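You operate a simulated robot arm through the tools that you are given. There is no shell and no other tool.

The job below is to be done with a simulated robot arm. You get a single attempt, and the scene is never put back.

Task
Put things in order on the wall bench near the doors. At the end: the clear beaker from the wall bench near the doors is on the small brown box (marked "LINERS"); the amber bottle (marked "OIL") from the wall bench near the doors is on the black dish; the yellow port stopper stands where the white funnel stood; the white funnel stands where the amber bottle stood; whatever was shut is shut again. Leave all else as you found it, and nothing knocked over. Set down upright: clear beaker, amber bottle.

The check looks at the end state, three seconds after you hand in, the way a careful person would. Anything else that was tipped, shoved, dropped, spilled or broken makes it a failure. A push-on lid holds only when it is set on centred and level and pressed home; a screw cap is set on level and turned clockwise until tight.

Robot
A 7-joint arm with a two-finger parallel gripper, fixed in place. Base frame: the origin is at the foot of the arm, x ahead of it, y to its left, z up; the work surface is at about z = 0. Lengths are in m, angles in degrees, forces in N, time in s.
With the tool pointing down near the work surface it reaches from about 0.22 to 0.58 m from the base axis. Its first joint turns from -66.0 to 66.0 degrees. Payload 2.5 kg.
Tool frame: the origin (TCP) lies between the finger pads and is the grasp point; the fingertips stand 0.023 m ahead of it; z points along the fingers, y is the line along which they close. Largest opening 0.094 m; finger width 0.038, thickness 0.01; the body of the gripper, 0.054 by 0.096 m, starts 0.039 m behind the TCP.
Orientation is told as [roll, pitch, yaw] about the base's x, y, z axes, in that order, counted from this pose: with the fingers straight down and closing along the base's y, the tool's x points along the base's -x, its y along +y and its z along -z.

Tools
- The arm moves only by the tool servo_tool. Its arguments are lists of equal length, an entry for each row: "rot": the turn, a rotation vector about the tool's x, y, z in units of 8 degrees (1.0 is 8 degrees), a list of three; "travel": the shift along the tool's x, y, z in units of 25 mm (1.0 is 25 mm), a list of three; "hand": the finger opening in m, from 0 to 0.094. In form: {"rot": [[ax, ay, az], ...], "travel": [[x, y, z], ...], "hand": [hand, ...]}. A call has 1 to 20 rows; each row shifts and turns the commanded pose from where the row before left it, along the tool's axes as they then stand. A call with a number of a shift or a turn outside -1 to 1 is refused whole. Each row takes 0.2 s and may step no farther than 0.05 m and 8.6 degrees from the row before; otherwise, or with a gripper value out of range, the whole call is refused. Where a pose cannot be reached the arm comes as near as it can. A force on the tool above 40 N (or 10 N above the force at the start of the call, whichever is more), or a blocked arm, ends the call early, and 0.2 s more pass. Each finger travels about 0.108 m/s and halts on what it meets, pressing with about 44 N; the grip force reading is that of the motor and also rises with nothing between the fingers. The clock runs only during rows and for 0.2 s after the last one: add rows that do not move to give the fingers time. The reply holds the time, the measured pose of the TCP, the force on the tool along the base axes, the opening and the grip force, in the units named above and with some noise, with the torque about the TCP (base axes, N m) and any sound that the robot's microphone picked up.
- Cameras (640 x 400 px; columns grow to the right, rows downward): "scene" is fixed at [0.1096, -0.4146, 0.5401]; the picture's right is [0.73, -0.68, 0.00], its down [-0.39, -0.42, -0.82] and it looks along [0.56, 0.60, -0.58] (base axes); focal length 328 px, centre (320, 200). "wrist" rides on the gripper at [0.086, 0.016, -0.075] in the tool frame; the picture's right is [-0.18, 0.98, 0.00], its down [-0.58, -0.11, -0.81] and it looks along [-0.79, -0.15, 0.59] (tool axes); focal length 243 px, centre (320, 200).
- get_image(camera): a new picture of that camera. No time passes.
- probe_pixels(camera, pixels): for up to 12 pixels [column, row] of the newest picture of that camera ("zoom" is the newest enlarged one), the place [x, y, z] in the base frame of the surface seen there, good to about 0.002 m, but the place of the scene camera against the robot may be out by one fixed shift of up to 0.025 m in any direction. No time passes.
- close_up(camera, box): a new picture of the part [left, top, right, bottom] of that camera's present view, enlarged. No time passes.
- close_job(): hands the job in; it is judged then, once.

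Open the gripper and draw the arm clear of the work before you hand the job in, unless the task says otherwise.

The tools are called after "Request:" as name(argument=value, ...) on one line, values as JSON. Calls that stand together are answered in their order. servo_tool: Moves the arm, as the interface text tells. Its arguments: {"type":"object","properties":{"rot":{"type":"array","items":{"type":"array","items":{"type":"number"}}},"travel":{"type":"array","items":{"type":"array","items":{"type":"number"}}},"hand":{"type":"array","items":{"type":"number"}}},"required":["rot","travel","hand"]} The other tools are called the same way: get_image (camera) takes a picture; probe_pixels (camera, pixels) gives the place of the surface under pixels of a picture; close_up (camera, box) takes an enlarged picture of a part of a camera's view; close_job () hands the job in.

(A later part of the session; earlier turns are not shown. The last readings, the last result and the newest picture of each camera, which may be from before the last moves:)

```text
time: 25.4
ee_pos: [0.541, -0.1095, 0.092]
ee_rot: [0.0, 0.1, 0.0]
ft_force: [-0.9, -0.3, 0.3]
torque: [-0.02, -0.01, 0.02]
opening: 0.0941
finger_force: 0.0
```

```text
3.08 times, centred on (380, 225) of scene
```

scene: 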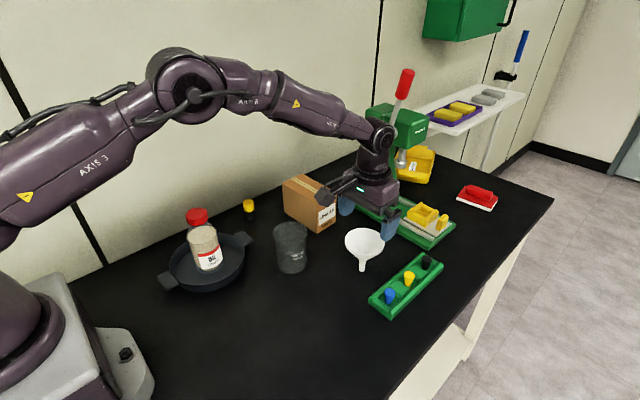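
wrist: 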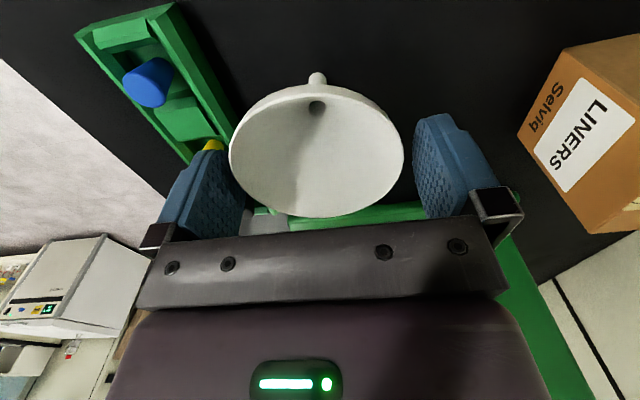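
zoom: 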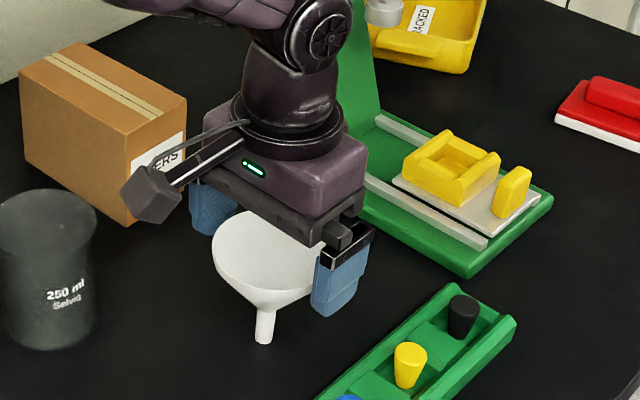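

The funnel is between the fingers. I probe the rim edges once more at this close range to check the sideways centring.

Request:
probe_pixels(camera="wrist", pixels=[[231, 155], [234, 170], [242, 185], [401, 150], [400, 160], [396, 170], [316, 214], [316, 88], [232, 150], [402, 145], [250, 120], [385, 112]])

Request:
close_up(camera="wrist", box=[200, 70, 440, 230])

```text
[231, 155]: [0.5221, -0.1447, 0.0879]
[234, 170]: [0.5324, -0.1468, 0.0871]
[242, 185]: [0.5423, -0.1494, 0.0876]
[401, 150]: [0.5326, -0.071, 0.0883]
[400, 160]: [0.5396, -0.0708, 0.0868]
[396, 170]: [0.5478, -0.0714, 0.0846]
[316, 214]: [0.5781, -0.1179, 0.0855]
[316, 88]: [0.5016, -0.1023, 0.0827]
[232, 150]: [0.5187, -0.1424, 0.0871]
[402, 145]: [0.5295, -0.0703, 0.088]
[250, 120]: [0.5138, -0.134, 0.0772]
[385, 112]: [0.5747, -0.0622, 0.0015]
```

```text
2.50 times, centred on (320, 150) of wrist
```

zoom: 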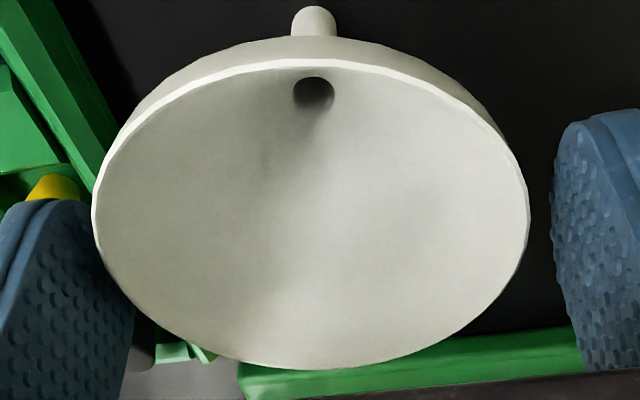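

Rim runs y=-0.1494 to -0.0703 (centre -0.110), matching the TCP. I close the gripper on the lip.

Request:
servo_tool(rot=[[0, 0, 0], [0, 0, 0], [0, 0, 0], [0, 0, 0]], travel=[[0, 0, 0], [0, 0, 0], [0, 0, 0], [0, 0, 0]], hand=[0.085, 0.076, 0.07, 0.07])

Request:
get_image(camera="wrist")

Request:
close_up(camera="scene", box=[310, 160, 450, 290])

```text
time: 26.4
ee_pos: [0.5405, -0.1083, 0.0916]
ee_rot: [0.0, 0.1, 0.0]
ft_force: [0.2, -0.2, 0.9]
torque: [-0.01, 0.0, 0.0]
opening: 0.0791
finger_force: 43.7
```

```text
taken
```

wrist: 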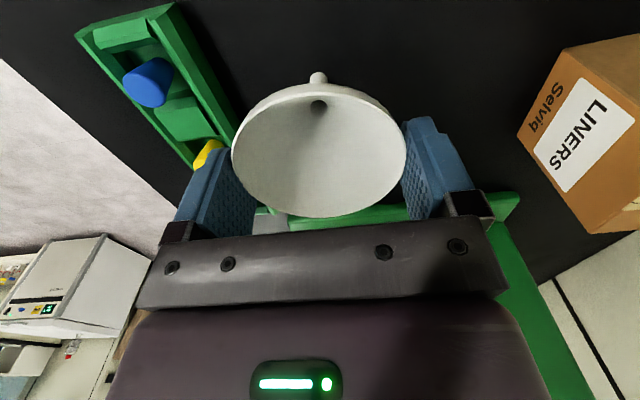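

```text
3.08 times, centred on (380, 225) of scene
```

zoom: 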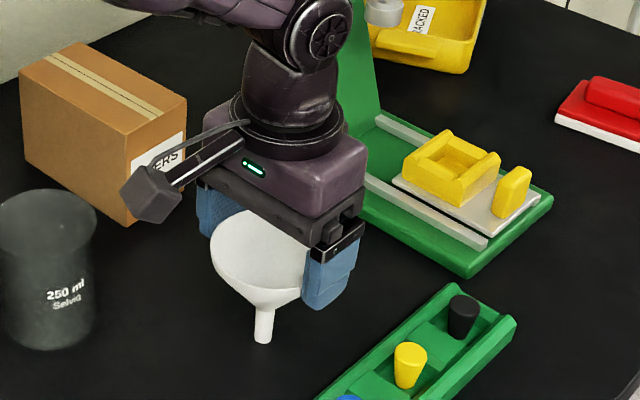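

The lip is gripped at 0.079 m. I lift slowly by 0.04 m and inspect the funnel's attitude.

Request:
servo_tool(rot=[[0, 0, 0], [0, 0, 0], [0, 0, 0], [0, 0, 0], [0, 0, 0], [0, 0, 0]], travel=[[0, 0, -0.1], [0, 0, -0.2], [0, 0, -0.3], [0, 0, -0.4], [0, 0, -0.4], [0, 0, -0.2]], hand=[0.07, 0.07, 0.07, 0.07, 0.07, 0.07])

Request:
get_image(camera="wrist")

Request:
close_up(camera="scene", box=[310, 160, 450, 290])

```text
time: 27.8
ee_pos: [0.5416, -0.1086, 0.1323]
ee_rot: [0.0, 0.0, 0.0]
ft_force: [-0.5, 0.4, -0.5]
torque: [0.01, 0.01, -0.03]
opening: 0.0788
finger_force: 44.1
```

```text
taken
```

wrist: 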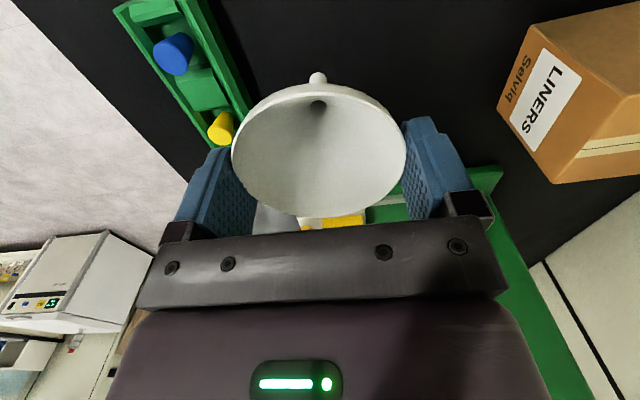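

```text
3.08 times, centred on (380, 225) of scene
```

zoom: 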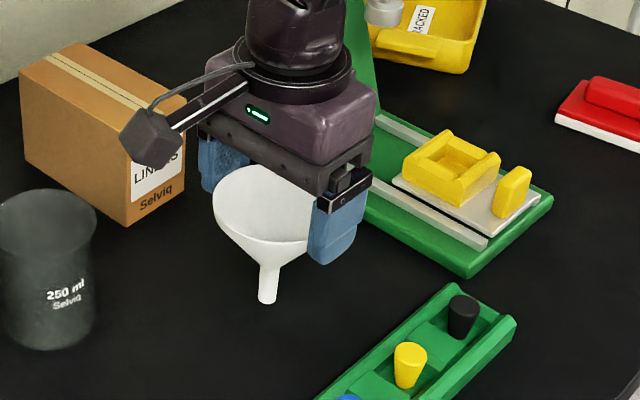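

The funnel hangs level, same as before in the wrist view. I raise it a little and carry it to above the bottle's old place (0.320,-0.049), slowly.

Request:
servo_tool(rot=[[0, 0, 0], [0, 0, 0], [0, 0, 0], [0, 0, 0], [0, 0, 0], [0, 0, 0], [0, 0, 0], [0, 0, 0], [0, 0, 0], [0, 0, 0], [0, 0, 0], [0, 0, 0], [0, 0, 0], [0, 0, 0], [0, 0, 0], [0, 0, 0], [0, 0, 0], [0, 0, 0], [0, 0, 0], [0, 0, 0]], travel=[[0, 0, -0.5], [0, 0, -0.4], [0.2, 0.05, 0], [0.4, 0.11, 0], [0.55, 0.15, 0], [0.6, 0.165, 0], [0.6, 0.165, 0], [0.6, 0.165, 0], [0.6, 0.165, 0], [0.6, 0.165, 0], [0.6, 0.165, 0], [0.6, 0.165, 0], [0.6, 0.165, 0], [0.6, 0.165, 0], [0.6, 0.165, 0], [0.6, 0.165, 0], [0.5, 0.135, 0], [0.35, 0.09, 0], [0.2, 0.045, 0], [0, 0, 0]], hand=[0.07, 0.07, 0.07, 0.07, 0.07, 0.07, 0.07, 0.07, 0.07, 0.07, 0.07, 0.07, 0.07, 0.07, 0.07, 0.07, 0.07, 0.07, 0.07, 0.07])

Request:
get_image(camera="wrist")

Request:
get_image(camera="scene")

```text
time: 32.0
ee_pos: [0.3205, -0.0498, 0.154]
ee_rot: [0.0, 0.0, 0.0]
ft_force: [-0.8, 0.3, -0.1]
torque: [0.01, 0.0, 0.02]
opening: 0.0785
finger_force: 44.2
```

```text
taken
```

wrist: 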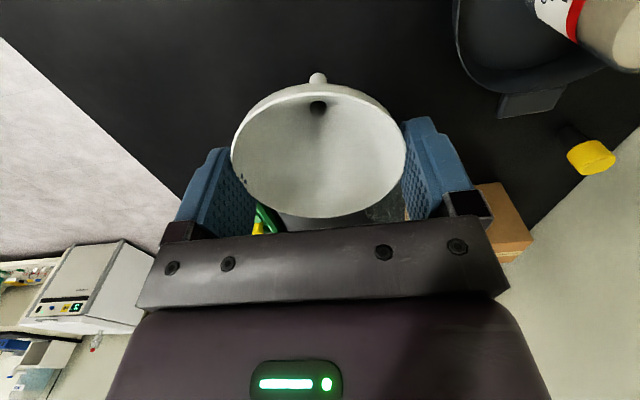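

```text
taken
```

scene: 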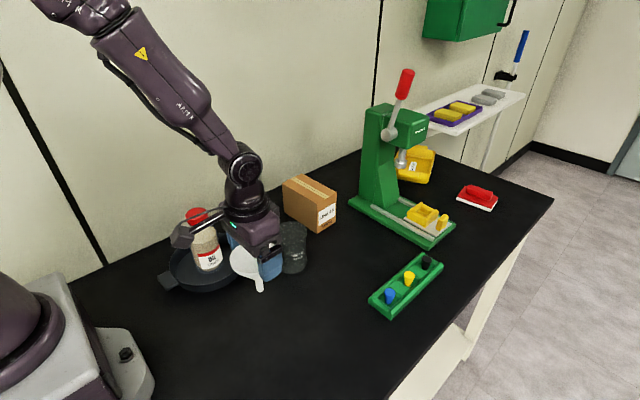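

Over the old bottle place. I lower by 0.0605 m, leaving about 2 mm to go, and check.

Request:
servo_tool(rot=[[0, 0, 0], [0, 0, 0], [0, 0, 0], [0, 0, 0], [0, 0, 0], [0, 0, 0], [0, 0, 0]], travel=[[0, 0, 0.4], [0, 0, 0.6], [0, 0, 0.6], [0, 0, 0.5], [0, 0, 0.22], [0, 0, 0.1], [0, 0, 0]], hand=[0.07, 0.07, 0.07, 0.07, 0.07, 0.07, 0.07])

Request:
close_up(camera="scene", box=[200, 200, 330, 340])

```text
time: 33.6
ee_pos: [0.321, -0.0492, 0.0934]
ee_rot: [0.1, 0.1, 0.1]
ft_force: [0.1, -0.4, -0.6]
torque: [-0.01, -0.02, 0.02]
opening: 0.0784
finger_force: 43.6
```

```text
2.86 times, centred on (265, 270) of scene
```

zoom: 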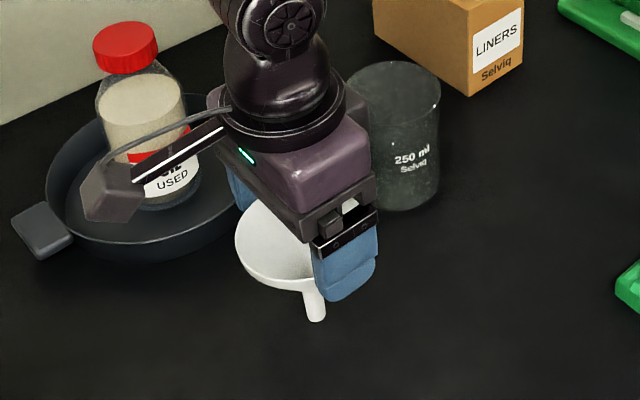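

About 2 mm remain. I step down by 1 mm and watch the force.

Request:
servo_tool(rot=[[0, 0, 0], [0, 0, 0], [0, 0, 0]], travel=[[0, 0, 0.04], [0, 0, 0.02], [0, 0, 0]], hand=[0.07, 0.07, 0.07])

```text
time: 34.4
ee_pos: [0.3196, -0.0487, 0.092]
ee_rot: [0.0, 0.0, 0.0]
ft_force: [-1.0, 0.1, -0.6]
torque: [-0.01, 0.01, 0.02]
opening: 0.0785
finger_force: 44.1
```

Not yet touching; one more half-millimetre step, then another reading.

Request:
servo_tool(rot=[[0, 0, 0], [0, 0, 0]], travel=[[0, 0, 0.02], [0, 0, 0]], hand=[0.07, 0.07])

Request:
servo_tool(rot=[[0, 0, 0], [0, 0, 0]], travel=[[0, 0, 0.015], [0, 0, 0]], hand=[0.07, 0.07])

```text
time: 35.0
ee_pos: [0.3204, -0.0501, 0.0911]
ee_rot: [-0.1, 0.0, 0.0]
ft_force: [-0.2, -1.2, 1.7]
torque: [0.01, 0.02, 0.0]
opening: 0.0784
finger_force: 44.3
```

```text
time: 35.6
ee_pos: [0.3216, -0.0503, 0.0916]
ee_rot: [-0.1, 0.0, 0.0]
ft_force: [-1.8, 0.1, 7.3]
torque: [0.01, 0.17, 0.01]
opening: 0.0782
finger_force: 43.9
```

The stem is touching (+7.3 N). I ease back 0.3 mm to unload and open the fingers gently and symmetrically.

Request:
servo_tool(rot=[[0, 0, 0], [0, 0, 0], [0, 0, 0], [0, 0, 0], [0, 0, 0], [0, 0, 0], [0, 0, 0]], travel=[[0, 0, -0.013], [0, 0, 0], [0, 0, 0], [0, 0, 0], [0, 0, 0], [0, 0, 0], [0, 0, 0]], hand=[0.07, 0.07, 0.079, 0.082, 0.086, 0.094, 0.094])

Request:
get_image(camera="wrist")

Request:
close_up(camera="scene", box=[200, 200, 330, 340])

```text
time: 37.2
ee_pos: [0.3201, -0.0493, 0.0916]
ee_rot: [0.0, 0.0, -0.1]
ft_force: [0.9, -0.2, -0.1]
torque: [0.01, 0.02, 0.0]
opening: 0.094
finger_force: 0.0
```

```text
taken
```

wrist: 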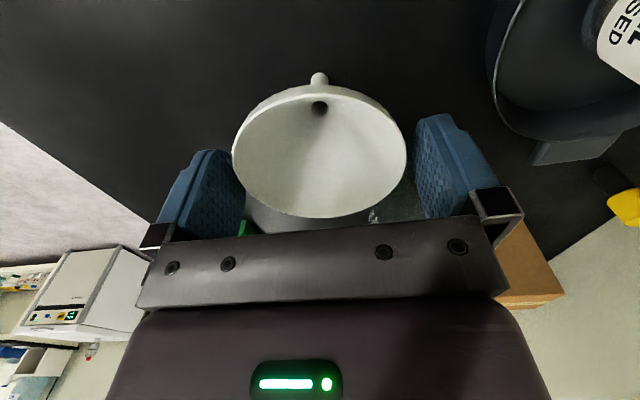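

```text
2.86 times, centred on (265, 270) of scene
```

zoom: 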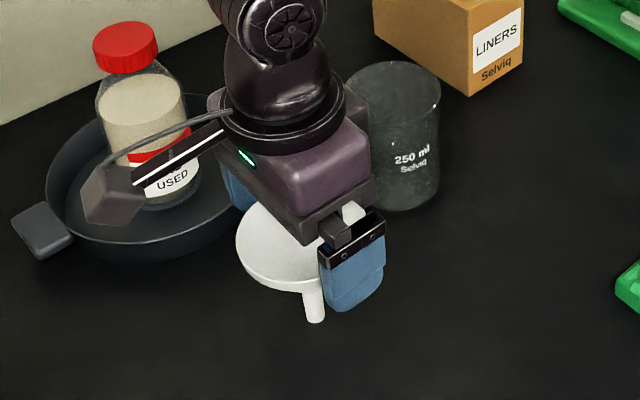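

The funnel stands on its own with the fingers open around it. I go straight up to z≈0.28.

Request:
servo_tool(rot=[[0, 0, 0], [0, 0, 0], [0, 0, 0], [0, 0, 0], [0, 0, 0], [0, 0, 0], [0, 0, 0], [0, 0, 0], [0, 0, 0]], travel=[[0, 0, -0.3], [0, 0, -0.6], [0, 0, -0.8], [0, 0, -1], [0, 0, -1], [0, 0, -1], [0, 0, -1], [0, 0, -1], [0, 0, -0.8]], hand=[0.094, 0.094, 0.094, 0.094, 0.094, 0.094, 0.094, 0.094, 0.094])

Request:
get_image(camera="wrist")

Request:
get_image(camera="scene")

```text
time: 39.2
ee_pos: [0.3199, -0.0505, 0.2785]
ee_rot: [0.1, -0.1, 0.0]
ft_force: [0.6, -0.5, 0.2]
torque: [0.0, 0.01, 0.03]
opening: 0.094
finger_force: 0.0
```

```text
taken
```

wrist: 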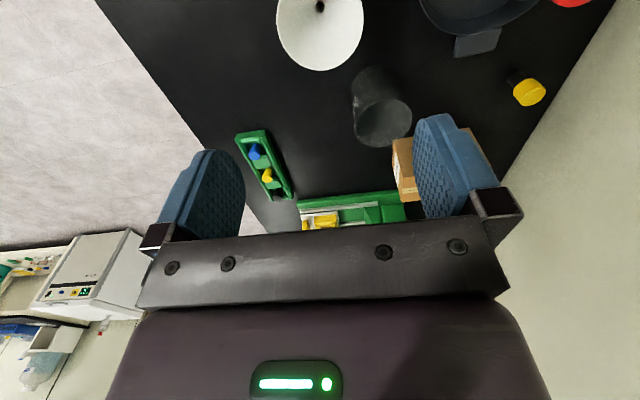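

```text
taken
```

scene: 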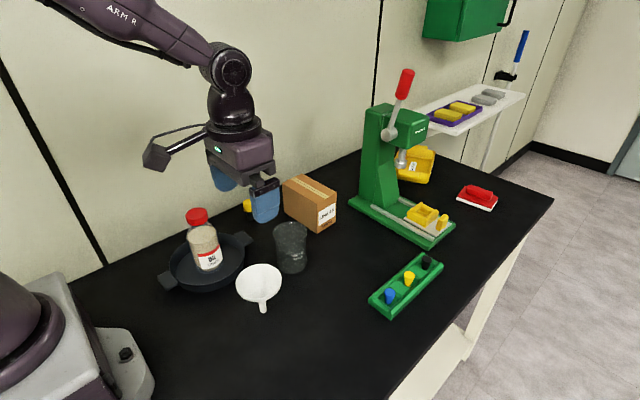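

The funnel stands at the old bottle place (260,285 in the scene). Now I move toward the stopper, stopping at about (0.34,0.19,0.28) for a wrist view.

Request:
servo_tool(rot=[[0, 0, 0], [0, 0, 0], [0, 0, 0], [0, 0, 0], [0, 0, 0], [0, 0, 0], [0, 0, 0], [0, 0, 0], [0, 0, 0], [0, 0, 0], [0, 0, 0], [0, 0, 0]], travel=[[-0.067, 0.8, 0], [-0.067, 0.8, 0], [-0.067, 0.8, 0], [-0.067, 0.8, 0], [-0.067, 0.8, 0], [-0.067, 0.8, 0], [-0.067, 0.8, 0], [-0.067, 0.8, 0], [-0.067, 0.8, 0], [-0.067, 0.8, 0], [-0.067, 0.8, 0], [-0.067, 0.8, 0]], hand=[0.094, 0.094, 0.094, 0.094, 0.094, 0.094, 0.094, 0.094, 0.094, 0.094, 0.094, 0.094])

Request:
get_image(camera="wrist")

```text
time: 41.8
ee_pos: [0.3414, 0.1909, 0.2788]
ee_rot: [0.0, -0.1, -0.1]
ft_force: [0.5, -0.9, 0.6]
torque: [0.01, 0.0, 0.0]
opening: 0.0942
finger_force: 0.0
```

```text
taken
```

wrist: 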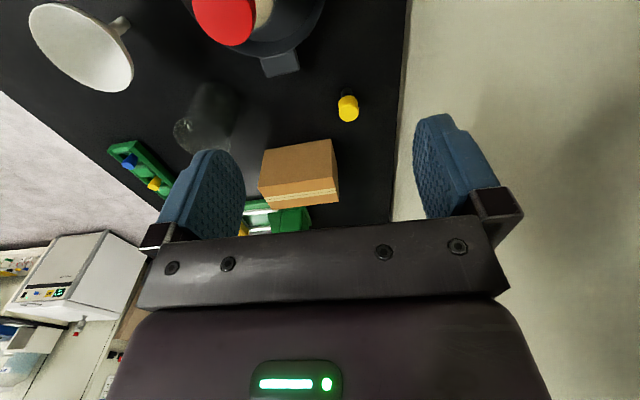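

The stopper shows at (348,107). I enlarge it and probe its head and stem, plus the box beyond.

Request:
close_up(camera="wrist", box=[323, 82, 373, 132])

Request:
probe_pixels(camera="wrist", pixels=[[348, 112], [340, 112], [356, 110], [348, 104], [348, 120], [347, 100], [347, 97], [344, 93], [345, 94], [350, 92], [352, 98], [343, 98]])

Request:
probe_pixels(camera="wrist", pixels=[[264, 152], [330, 141], [259, 186], [336, 177], [298, 165], [320, 160], [280, 175], [260, 205], [338, 200], [300, 200], [390, 150], [390, 210]])

```text
8.00 times, centred on (348, 107) of wrist
```

zoom: 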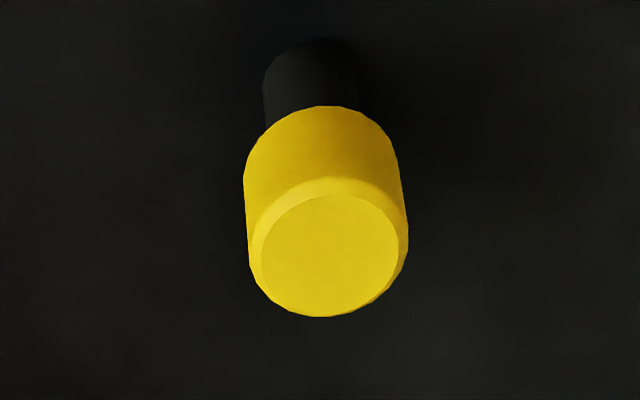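

```text
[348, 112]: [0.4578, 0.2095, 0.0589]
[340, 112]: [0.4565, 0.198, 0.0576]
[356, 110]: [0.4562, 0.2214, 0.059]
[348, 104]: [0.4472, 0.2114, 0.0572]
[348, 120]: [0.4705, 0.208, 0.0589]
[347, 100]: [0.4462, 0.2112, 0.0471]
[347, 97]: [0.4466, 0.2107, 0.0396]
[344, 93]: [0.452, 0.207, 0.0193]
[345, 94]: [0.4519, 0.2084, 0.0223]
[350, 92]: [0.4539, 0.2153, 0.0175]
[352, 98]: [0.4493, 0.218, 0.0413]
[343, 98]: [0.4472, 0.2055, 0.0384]
```

```text
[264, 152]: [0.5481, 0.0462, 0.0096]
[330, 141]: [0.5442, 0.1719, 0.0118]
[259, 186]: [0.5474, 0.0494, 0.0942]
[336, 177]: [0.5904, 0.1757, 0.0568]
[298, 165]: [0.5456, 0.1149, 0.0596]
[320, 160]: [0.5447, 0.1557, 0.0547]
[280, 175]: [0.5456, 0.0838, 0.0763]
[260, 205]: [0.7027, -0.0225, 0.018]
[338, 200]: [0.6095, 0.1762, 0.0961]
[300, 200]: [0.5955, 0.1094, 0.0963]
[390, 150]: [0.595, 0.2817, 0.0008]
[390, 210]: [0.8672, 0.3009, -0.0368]
```

The stopper axis is about (0.4585,0.210), head radius ≈0.0125, z≈0.032–0.059. I move above it and descend to z≈0.12 for a check.

Request:
servo_tool(rot=[[0, 0, 0], [0, 0, 0], [0, 0, 0], [0, 0, 0], [0, 0, 0], [0, 0, 0], [0, 0, 0], [0, 0, 0], [0, 0, 0], [0, 0, 0], [0, 0, 0], [0, 0, 0], [0, 0, 0]], travel=[[-0.78, 0.127, 0], [-0.78, 0.127, 0], [-0.78, 0.127, 0], [-0.78, 0.127, 0], [-0.78, 0.127, 0], [-0.78, 0.127, 0], [0, 0, 0.9], [0, 0, 0.9], [0, 0, 0.9], [0, 0, 0.9], [0, 0, 0.9], [0, 0, 0.9], [0, 0, 0.9]], hand=[0.094, 0.094, 0.094, 0.094, 0.094, 0.094, 0.08, 0.07, 0.06, 0.06, 0.06, 0.06, 0.06])

Request:
get_image(camera="wrist")

Request:
get_image(camera="scene")

```text
time: 44.6
ee_pos: [0.4584, 0.2096, 0.1211]
ee_rot: [-0.1, -0.1, 0.0]
ft_force: [1.1, -0.5, 0.0]
torque: [0.02, 0.02, 0.02]
opening: 0.06
finger_force: 0.0
```

```text
taken
```

wrist: 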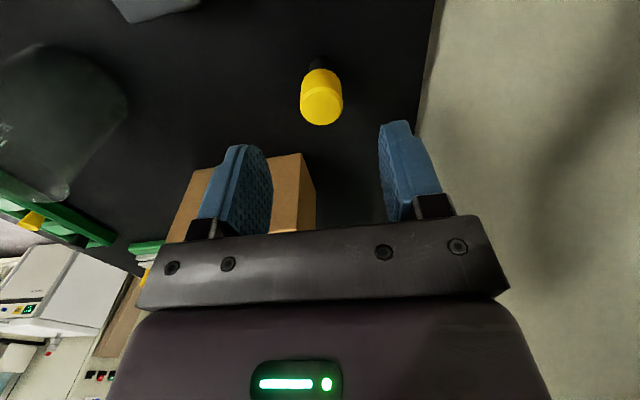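

```text
taken
```

scene: 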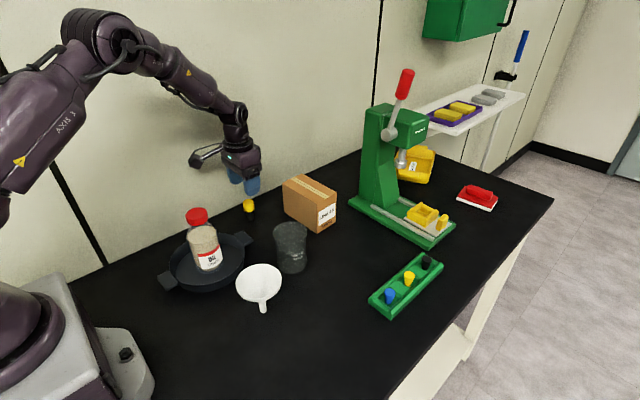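

The stopper head is at (321,102). I probe its top edge to fix the centre at this closer range.

Request:
probe_pixels(camera="wrist", pixels=[[321, 103], [304, 104], [339, 102], [321, 92], [321, 122], [303, 85], [340, 82], [319, 72], [318, 62], [316, 66], [322, 60], [321, 110]])

Request:
close_up(camera="wrist", box=[280, 40, 360, 140])

```text
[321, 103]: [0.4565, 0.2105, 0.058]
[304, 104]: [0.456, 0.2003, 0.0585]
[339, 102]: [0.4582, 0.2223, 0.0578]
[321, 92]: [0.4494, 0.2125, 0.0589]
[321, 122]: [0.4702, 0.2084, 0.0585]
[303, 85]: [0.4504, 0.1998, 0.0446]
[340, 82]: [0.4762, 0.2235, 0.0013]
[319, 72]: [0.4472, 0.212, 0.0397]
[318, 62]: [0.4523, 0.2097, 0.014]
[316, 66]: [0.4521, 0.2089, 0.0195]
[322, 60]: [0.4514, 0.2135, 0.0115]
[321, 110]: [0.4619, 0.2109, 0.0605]
```

```text
4.00 times, centred on (320, 90) of wrist
```

zoom: 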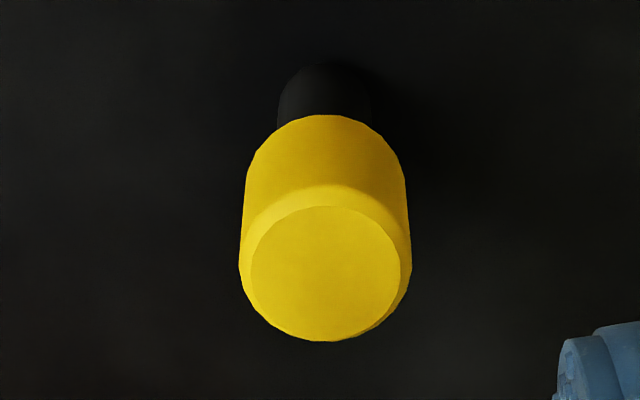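

Head centre (0.4585,0.211). I descend to z≈0.050 with a 1 mm y correction and then close.

Request:
servo_tool(rot=[[0, 0, 0], [0, 0, 0], [0, 0, 0], [0, 0, 0], [0, 0, 0], [0, 0, 0], [0, 0, 0], [0, 0, 0], [0, 0, 0]], travel=[[0, 0.05, 0.6], [0, 0, 0.7], [0, 0, 0.7], [0, 0, 0.5], [0, 0, 0.34], [0, 0, 0], [0, 0, 0], [0, 0, 0], [0, 0, 0]], hand=[0.06, 0.06, 0.06, 0.06, 0.06, 0.04, 0.025, 0.01, 0.01])

Request:
get_image(camera="wrist")

Request:
close_up(camera="scene", box=[190, 140, 310, 240])

```text
time: 46.6
ee_pos: [0.4596, 0.2102, 0.0508]
ee_rot: [0.0, 0.0, 0.0]
ft_force: [-0.2, -0.1, 0.7]
torque: [0.0, 0.02, 0.01]
opening: 0.0265
finger_force: 44.4
```

```text
taken
```

wrist: 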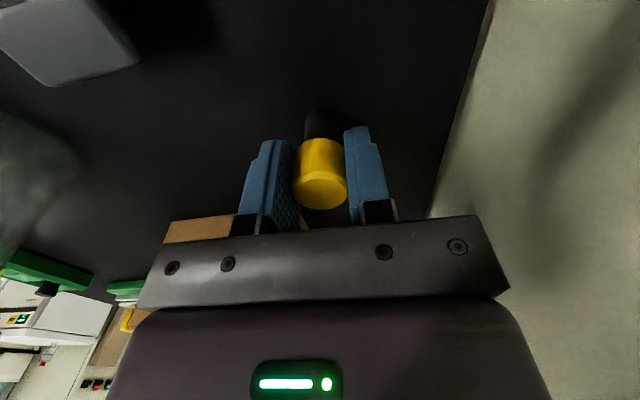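

```text
4.00 times, centred on (250, 190) of scene
```

zoom: 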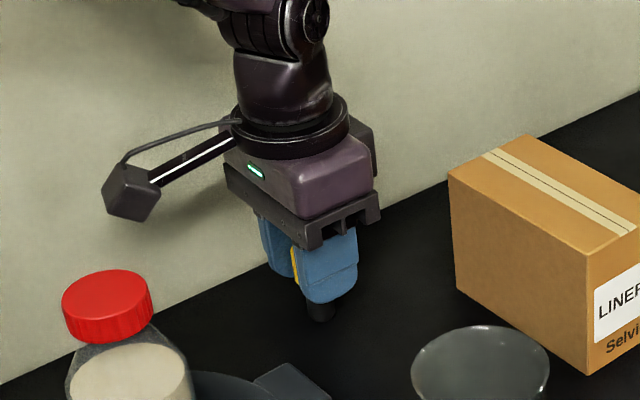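

The stopper is held (0.0265 m). I lift it 0.16 m and check before carrying it.

Request:
servo_tool(rot=[[0, 0, 0], [0, 0, 0], [0, 0, 0], [0, 0, 0], [0, 0, 0], [0, 0, 0], [0, 0, 0], [0, 0, 0]], travel=[[0, 0, -0.3], [0, 0, -0.7], [0, 0, -0.9], [0, 0, -1], [0, 0, -1], [0, 0, -1], [0, 0, -1], [0, 0, -0.5]], hand=[0.01, 0.01, 0.01, 0.01, 0.01, 0.01, 0.01, 0.01])

Request:
get_image(camera="wrist")

Request:
get_image(camera="scene")

```text
time: 48.4
ee_pos: [0.4585, 0.2111, 0.2104]
ee_rot: [-0.1, 0.1, 0.0]
ft_force: [-0.2, 0.4, 0.1]
torque: [0.01, -0.02, -0.01]
opening: 0.0261
finger_force: 44.6
```

```text
taken
```

wrist: 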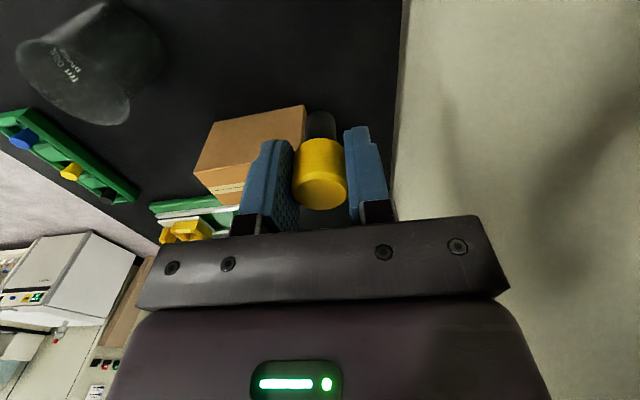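

```text
taken
```

scene: 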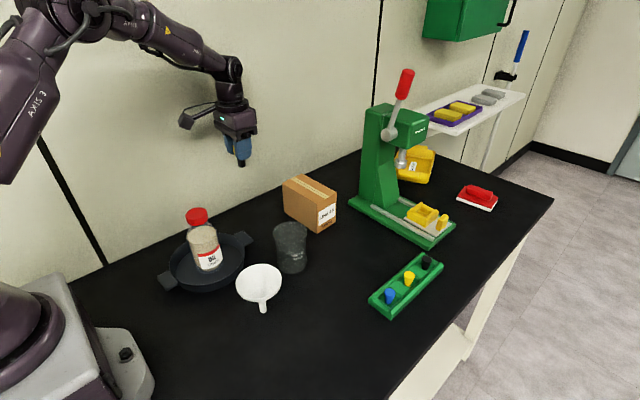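

The stopper hangs straight. I carry it at z≈0.21 to above the funnel's old place (0.540,-0.1095).

Request:
servo_tool(rot=[[0, 0, 0], [0, 0, 0], [0, 0, 0], [0, 0, 0], [0, 0, 0], [0, 0, 0], [0, 0, 0], [0, 0, 0], [0, 0, 0], [0, 0, 0], [0, 0, 0], [0, 0, 0], [0, 0, 0], [0, 0, 0], [0, 0, 0], [0, 0, 0], [0, 0, 0], [0, 0, 0]], travel=[[-0.1, -0.4, 0], [-0.205, -0.8, 0], [-0.205, -0.8, 0], [-0.205, -0.8, 0], [-0.205, -0.8, 0], [-0.205, -0.8, 0], [-0.205, -0.8, 0], [-0.205, -0.8, 0], [-0.205, -0.8, 0], [-0.205, -0.8, 0], [-0.205, -0.8, 0], [-0.205, -0.8, 0], [-0.205, -0.8, 0], [-0.205, -0.8, 0], [-0.205, -0.8, 0], [-0.205, -0.8, 0], [-0.095, -0.41, 0], [0, 0, 0]], hand=[0.01, 0.01, 0.01, 0.01, 0.01, 0.01, 0.01, 0.01, 0.01, 0.01, 0.01, 0.01, 0.01, 0.01, 0.01, 0.01, 0.01, 0.01])

Request:
get_image(camera="wrist")

Request:
get_image(camera="scene")

```text
time: 52.2
ee_pos: [0.5407, -0.11, 0.2108]
ee_rot: [0.0, 0.0, 0.0]
ft_force: [-0.7, 0.4, -1.2]
torque: [-0.04, -0.01, 0.0]
opening: 0.0263
finger_force: 44.5
```

```text
taken
```

wrist: 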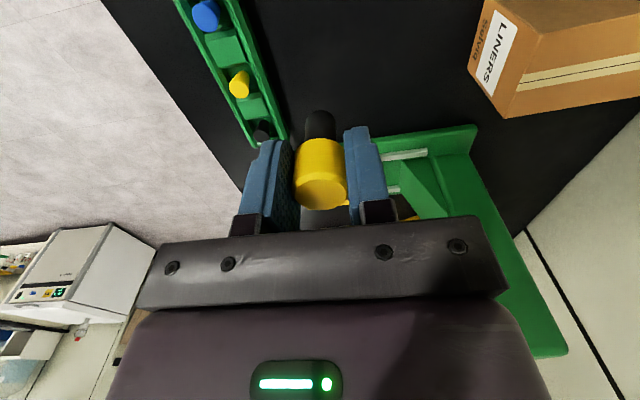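

```text
taken
```

scene: 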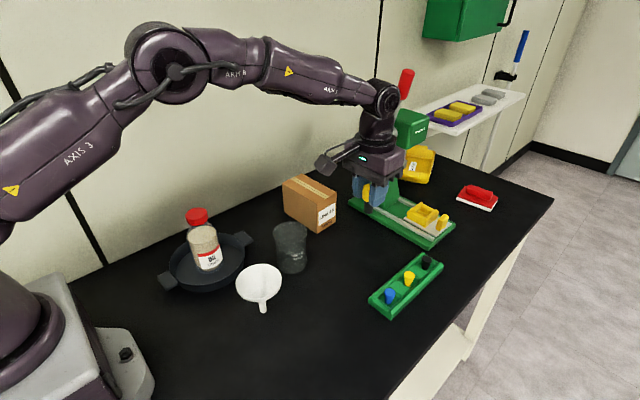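

Above the spot, with clear bench below. I lower 0.1575 m to about 2.5 mm above contact.

Request:
servo_tool(rot=[[0, 0, 0], [0, 0, 0], [0, 0, 0], [0, 0, 0], [0, 0, 0], [0, 0, 0], [0, 0, 0], [0, 0, 0], [0, 0, 0]], travel=[[0, 0, 0.6], [0, 0, 1], [0, 0, 1], [0, 0, 1], [0, 0, 1], [0, 0, 0.9], [0, 0, 0.5], [0, 0, 0.3], [0, 0, 0]], hand=[0.01, 0.01, 0.01, 0.01, 0.01, 0.01, 0.01, 0.01, 0.01])

Request:
close_up(camera="scene", box=[310, 160, 450, 290])

```text
time: 54.2
ee_pos: [0.5396, -0.1086, 0.0532]
ee_rot: [-0.1, 0.0, 0.0]
ft_force: [0.1, 0.3, -0.1]
torque: [-0.04, 0.02, -0.01]
opening: 0.0262
finger_force: 43.9
```

```text
3.08 times, centred on (380, 225) of scene
```

zoom: 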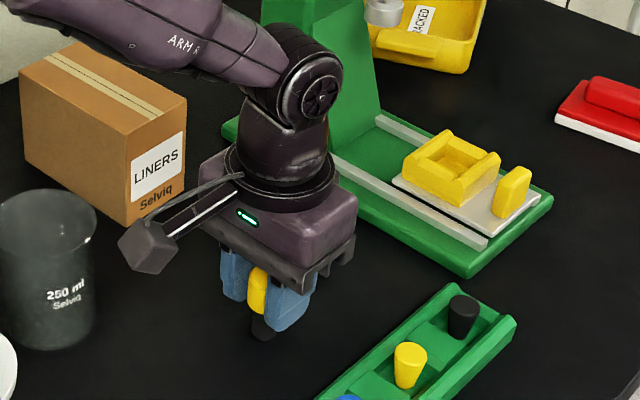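

Close to the bench; I take sub-millimetre steps and read the force each time.

Request:
servo_tool(rot=[[0, 0, 0], [0, 0, 0], [0, 0, 0]], travel=[[0, 0, 0.04], [0, 0, 0.03], [0, 0, 0]], hand=[0.01, 0.01, 0.01])

Request:
servo_tool(rot=[[0, 0, 0], [0, 0, 0]], travel=[[0, 0, 0.02], [0, 0, 0]], hand=[0.01, 0.01])

```text
time: 55.0
ee_pos: [0.5398, -0.1096, 0.0512]
ee_rot: [0.0, 0.0, 0.0]
ft_force: [0.6, 0.1, -0.6]
torque: [0.0, 0.02, -0.02]
opening: 0.0265
finger_force: 43.7
```

```text
time: 55.6
ee_pos: [0.5401, -0.1094, 0.0499]
ee_rot: [0.0, 0.0, 0.0]
ft_force: [0.2, -0.2, -1.3]
torque: [0.01, -0.02, 0.04]
opening: 0.0265
finger_force: 44.1
```

No contact yet; two more steps of 0.4 mm.

Request:
servo_tool(rot=[[0, 0, 0], [0, 0, 0]], travel=[[0, 0, 0.016], [0, 0, 0]], hand=[0.01, 0.01])

Request:
servo_tool(rot=[[0, 0, 0], [0, 0, 0]], travel=[[0, 0, 0.016], [0, 0, 0]], hand=[0.01, 0.01])

```text
time: 56.2
ee_pos: [0.5395, -0.1091, 0.0486]
ee_rot: [-0.1, -0.1, 0.0]
ft_force: [-2.2, 0.8, 2.1]
torque: [-0.01, 0.06, 0.03]
opening: 0.0264
finger_force: 44.2
```

```text
time: 56.8
ee_pos: [0.5391, -0.1104, 0.0507]
ee_rot: [-0.1, -0.1, 0.0]
ft_force: [-2.7, 1.0, 5.9]
torque: [0.05, 0.11, -0.02]
opening: 0.0265
finger_force: 44.5
```

The stopper touches the bench (+5.9 N). I ease back 0.3 mm and open the fingers to 0.06.

Request:
servo_tool(rot=[[0, 0, 0], [0, 0, 0], [0, 0, 0], [0, 0, 0], [0, 0, 0], [0, 0, 0]], travel=[[0, 0, -0.012], [0, 0, 0], [0, 0, 0], [0, 0, 0], [0, 0, 0], [0, 0, 0]], hand=[0.01, 0.027, 0.032, 0.045, 0.06, 0.06])

Request:
get_image(camera="wrist")

Request:
close_up(camera="scene", box=[310, 160, 450, 290])

```text
time: 58.2
ee_pos: [0.5398, -0.1089, 0.0508]
ee_rot: [0.0, 0.0, 0.0]
ft_force: [0.1, 0.9, -0.3]
torque: [0.02, 0.02, -0.03]
opening: 0.0599
finger_force: 0.1
```

```text
taken
```

wrist: 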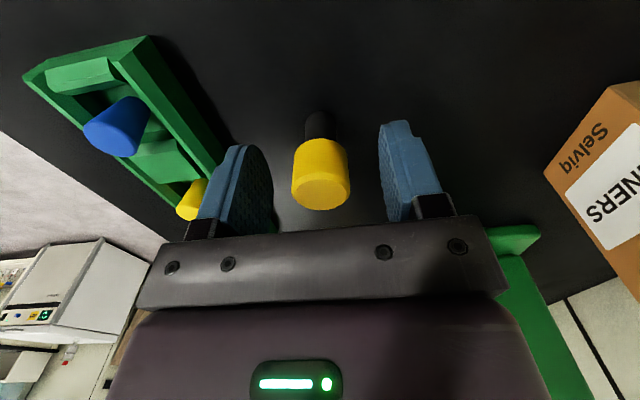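

```text
3.08 times, centred on (380, 225) of scene
```

zoom: 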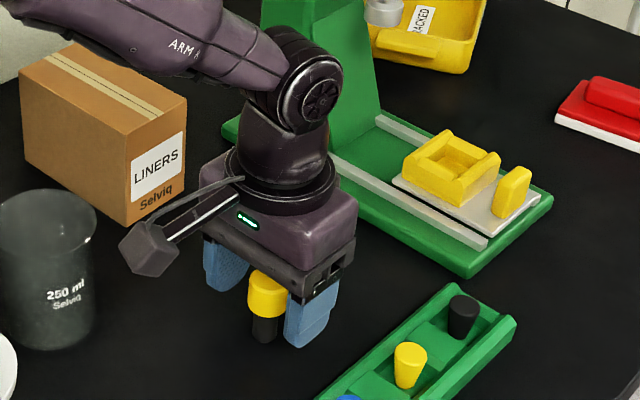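

The stopper stands free. I rise to z≈0.23, then test the reach above the box centre (0.577,0.108) with the empty gripper.

Request:
servo_tool(rot=[[0, 0, 0], [0, 0, 0], [0, 0, 0], [0, 0, 0], [0, 0, 0], [0, 0, 0], [0, 0, 0], [0, 0, 0], [0, 0, 0], [0, 0, 0], [0, 0, 0], [0, 0, 0], [0, 0, 0], [0, 0, 0], [0, 0, 0], [0, 0, 0], [0, 0, 0], [0, 0, 0], [0, 0, 0]], travel=[[0, 0, -0.3], [0, 0, -0.6], [0, 0, -1], [0, 0, -1], [0, 0, -1], [0, 0, -1], [0, 0, -1], [0, 0, -1], [0, 0, -0.3], [-0.15, 0.87, 0], [-0.15, 0.87, 0], [-0.15, 0.87, 0], [-0.15, 0.87, 0], [-0.15, 0.87, 0], [-0.15, 0.87, 0], [-0.15, 0.87, 0], [-0.15, 0.87, 0], [-0.15, 0.87, 0], [-0.15, 0.87, 0]], hand=[0.06, 0.06, 0.06, 0.06, 0.094, 0.094, 0.094, 0.094, 0.094, 0.094, 0.094, 0.094, 0.094, 0.094, 0.094, 0.094, 0.094, 0.094, 0.094])

Request:
get_image(camera="wrist")

Request:
get_image(camera="scene")

```text
time: 62.2
ee_pos: [0.5774, 0.1079, 0.2307]
ee_rot: [0.0, -0.1, 0.0]
ft_force: [0.5, -0.5, -0.1]
torque: [-0.04, 0.04, 0.0]
opening: 0.094
finger_force: 0.0
```

```text
taken
```

wrist: 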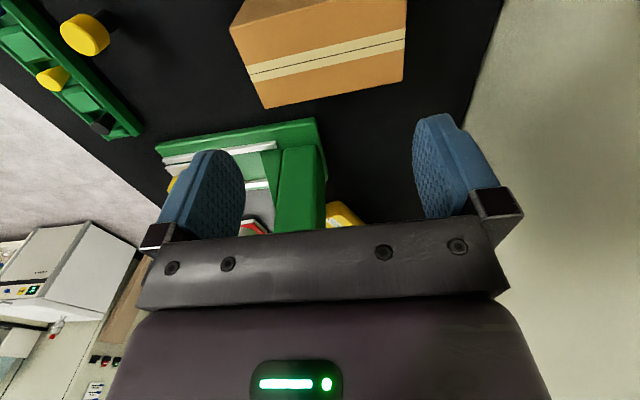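

```text
taken
```

scene: 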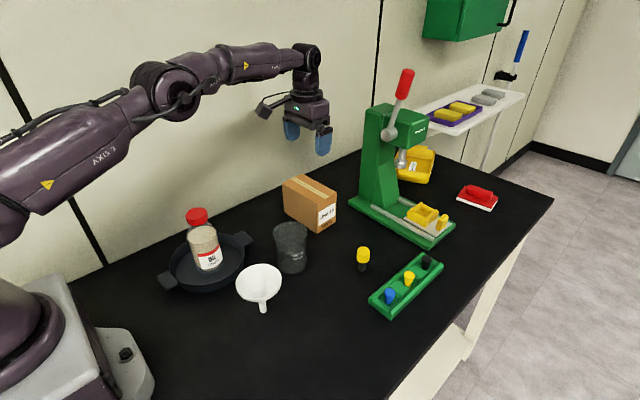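

The pose above the box was reached exactly. I probe the box top corners and centre in this view and the wall/press clearance.

Request:
probe_pixels(camera="wrist", pixels=[[233, 33], [265, 105], [401, 79], [404, 30], [330, 55], [330, 95], [330, 16], [250, 72], [403, 55], [404, 5], [240, 28], [300, 140]])

Request:
close_up(camera="wrist", box=[210, 0, 430, 130])

```text
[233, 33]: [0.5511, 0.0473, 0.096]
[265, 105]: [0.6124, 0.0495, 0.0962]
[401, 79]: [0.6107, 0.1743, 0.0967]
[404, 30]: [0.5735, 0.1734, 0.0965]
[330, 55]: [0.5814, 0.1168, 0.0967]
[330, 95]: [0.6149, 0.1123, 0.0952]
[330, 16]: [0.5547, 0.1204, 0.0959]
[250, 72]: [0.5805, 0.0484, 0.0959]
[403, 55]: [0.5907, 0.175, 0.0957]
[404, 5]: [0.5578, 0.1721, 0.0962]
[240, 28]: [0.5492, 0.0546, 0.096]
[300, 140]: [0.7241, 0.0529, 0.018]
```

```text
2.91 times, centred on (320, 65) of wrist
```

zoom: 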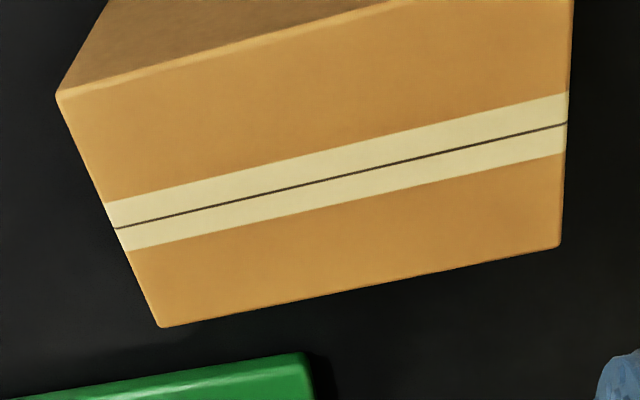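

Box top spans x 0.545–0.615, y 0.047–0.176, z 0.0965 (centre 0.580,0.111). I test going down to z≈0.165 at x≈0.580 with the empty gripper (fingertips stay ≥0.04 above the box).

Request:
servo_tool(rot=[[0, 0, 0], [0, 0, 0], [0, 0, 0], [0, 0, 0]], travel=[[-0.1, 0.1, 0.5], [0, 0, 0.8], [0, 0, 0.8], [0, 0, 0.5]], hand=[0.094, 0.094, 0.094, 0.094])

```text
time: 63.2
ee_pos: [0.5804, 0.1107, 0.1646]
ee_rot: [-0.1, 0.0, 0.1]
ft_force: [-0.5, 0.0, 0.5]
torque: [0.0, 0.0, -0.01]
opening: 0.0938
finger_force: 0.0
```

Reach is fine there. I rise and move back to about (0.36,0.02,0.265) to measure the beaker with the wrist camera.

Request:
servo_tool(rot=[[0, 0, 0], [0, 0, 0], [0, 0, 0], [0, 0, 0], [0, 0, 0], [0, 0, 0], [0, 0, 0], [0, 0, 0], [0, 0, 0], [0, 0, 0], [0, 0, 0], [0, 0, 0], [0, 0, 0], [0, 0, 0]], travel=[[0, 0, -1], [0, 0, -1], [0, 0, -1], [0, 0, -1], [0.88, -0.36, 0], [0.88, -0.36, 0], [0.88, -0.36, 0], [0.88, -0.36, 0], [0.88, -0.36, 0], [0.88, -0.36, 0], [0.88, -0.36, 0], [0.88, -0.36, 0], [0.88, -0.36, 0], [0.88, -0.36, 0]], hand=[0.094, 0.094, 0.094, 0.094, 0.094, 0.094, 0.094, 0.094, 0.094, 0.094, 0.094, 0.094, 0.094, 0.094])

Request:
get_image(camera="wrist")

Request:
get_image(camera="scene")

```text
time: 66.2
ee_pos: [0.3603, 0.0218, 0.2669]
ee_rot: [0.0, 0.0, 0.0]
ft_force: [0.3, 0.4, -0.7]
torque: [0.03, -0.01, 0.01]
opening: 0.0939
finger_force: 0.0
```

```text
taken
```

wrist: 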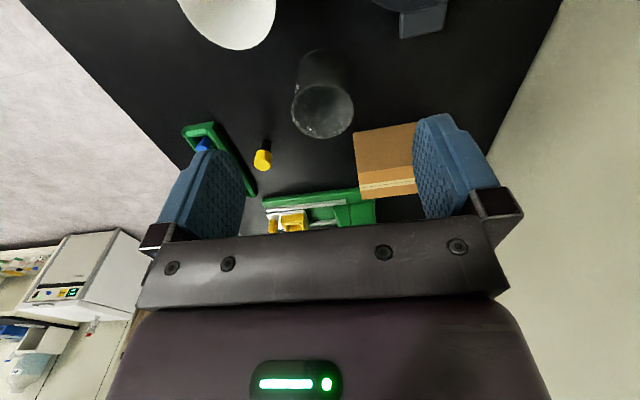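

```text
taken
```

scene: 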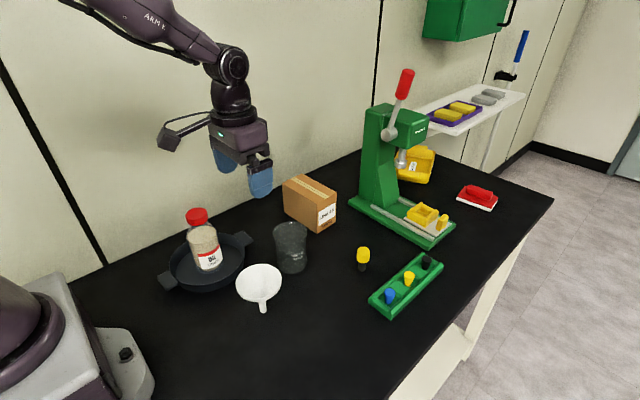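

The beaker is at (322,100). I enlarge it and probe points along its outline.

Request:
close_up(camera="wrist", box=[272, 40, 372, 145])

Request:
close_up(camera="scene", box=[262, 212, 322, 282])

```text
3.81 times, centred on (322, 92) of wrist
```

zoom: 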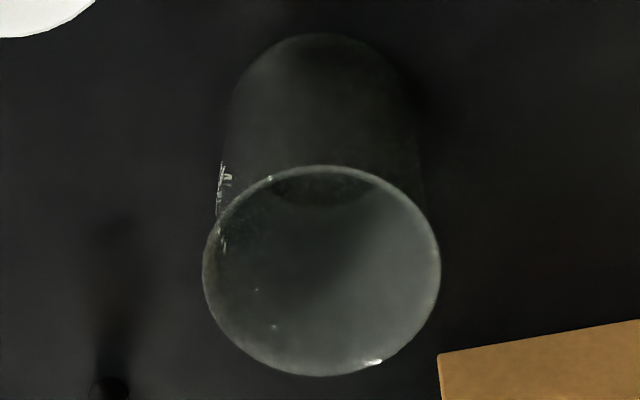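

```text
5.71 times, centred on (292, 247) of scene
```

zoom: 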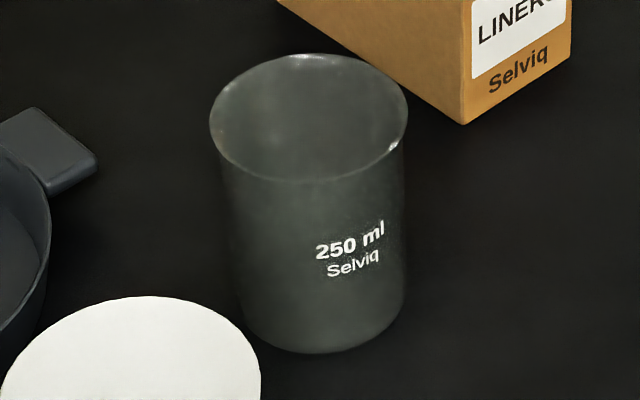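

From geometry I get a beaker centre near (0.437,0.010), but I want direct readings; I probe the rim line, label and wall highlights.

Request:
probe_pixels(camera="wrist", pixels=[[322, 82.8], [322, 83.5], [308, 86.5], [337, 86.5], [291.5, 110], [353.5, 110], [322, 138.5], [335, 136], [297, 84], [322, 50], [322, 60], [322, 75]])

Request:
probe_pixels(camera="zoom", pixels=[[320, 180], [325, 250], [340, 240], [380, 232], [350, 270], [240, 250], [300, 310], [320, 350], [212, 130], [405, 130], [310, 56], [310, 178]])

```text
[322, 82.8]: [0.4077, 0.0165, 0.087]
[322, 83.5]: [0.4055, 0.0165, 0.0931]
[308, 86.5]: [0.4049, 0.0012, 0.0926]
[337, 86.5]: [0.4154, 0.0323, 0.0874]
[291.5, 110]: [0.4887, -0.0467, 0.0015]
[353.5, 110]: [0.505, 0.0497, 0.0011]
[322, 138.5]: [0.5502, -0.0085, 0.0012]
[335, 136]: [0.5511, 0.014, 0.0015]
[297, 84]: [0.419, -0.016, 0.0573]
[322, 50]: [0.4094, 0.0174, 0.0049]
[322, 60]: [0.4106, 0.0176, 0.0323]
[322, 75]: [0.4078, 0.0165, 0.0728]
```

```text
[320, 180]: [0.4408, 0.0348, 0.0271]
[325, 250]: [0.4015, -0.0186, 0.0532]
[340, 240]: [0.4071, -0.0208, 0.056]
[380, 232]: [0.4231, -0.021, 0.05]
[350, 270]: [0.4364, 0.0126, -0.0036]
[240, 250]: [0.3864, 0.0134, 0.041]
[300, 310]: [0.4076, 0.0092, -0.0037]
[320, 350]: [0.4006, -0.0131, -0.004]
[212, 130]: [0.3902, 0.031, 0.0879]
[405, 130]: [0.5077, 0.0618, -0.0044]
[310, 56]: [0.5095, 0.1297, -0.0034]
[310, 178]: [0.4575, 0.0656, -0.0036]
```

The direct readings fit a beaker wall of radius ≈0.0325 centred at (0.441,0.0095), rim z≈0.0935. I move above it and down to z≈0.15 for a centring check.

Request:
servo_tool(rot=[[0, 0, 0], [0, 0, 0], [0, 0, 0], [0, 0, 0], [0, 0, 0], [0, 0, 0], [0, 0, 0], [0, 0, 0], [0, 0, 0], [0, 0, 0]], travel=[[-0.808, -0.122, 0], [-0.808, -0.122, 0], [-0.808, -0.122, 0], [-0.808, -0.122, 0], [0, 0, 0.78], [0, 0, 0.78], [0, 0, 0.78], [0, 0, 0.78], [0, 0, 0.78], [0, 0, 0.78]], hand=[0.094, 0.094, 0.094, 0.094, 0.094, 0.094, 0.094, 0.094, 0.094, 0.094])

Request:
get_image(camera="wrist")

Request:
get_image(camera="scene")

```text
time: 68.4
ee_pos: [0.4398, 0.0088, 0.1485]
ee_rot: [0.1, -0.1, 0.1]
ft_force: [0.7, 0.5, -0.3]
torque: [-0.01, -0.01, 0.02]
opening: 0.0939
finger_force: 0.1
```

```text
taken
```

wrist: 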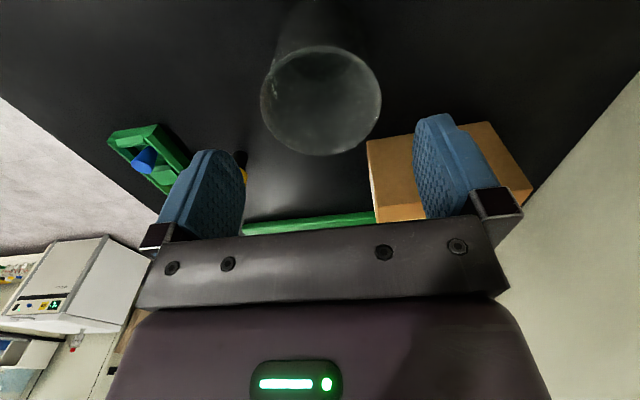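

```text
taken
```

scene: 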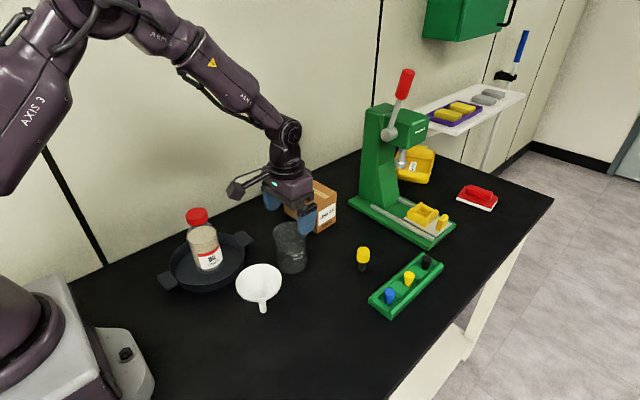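

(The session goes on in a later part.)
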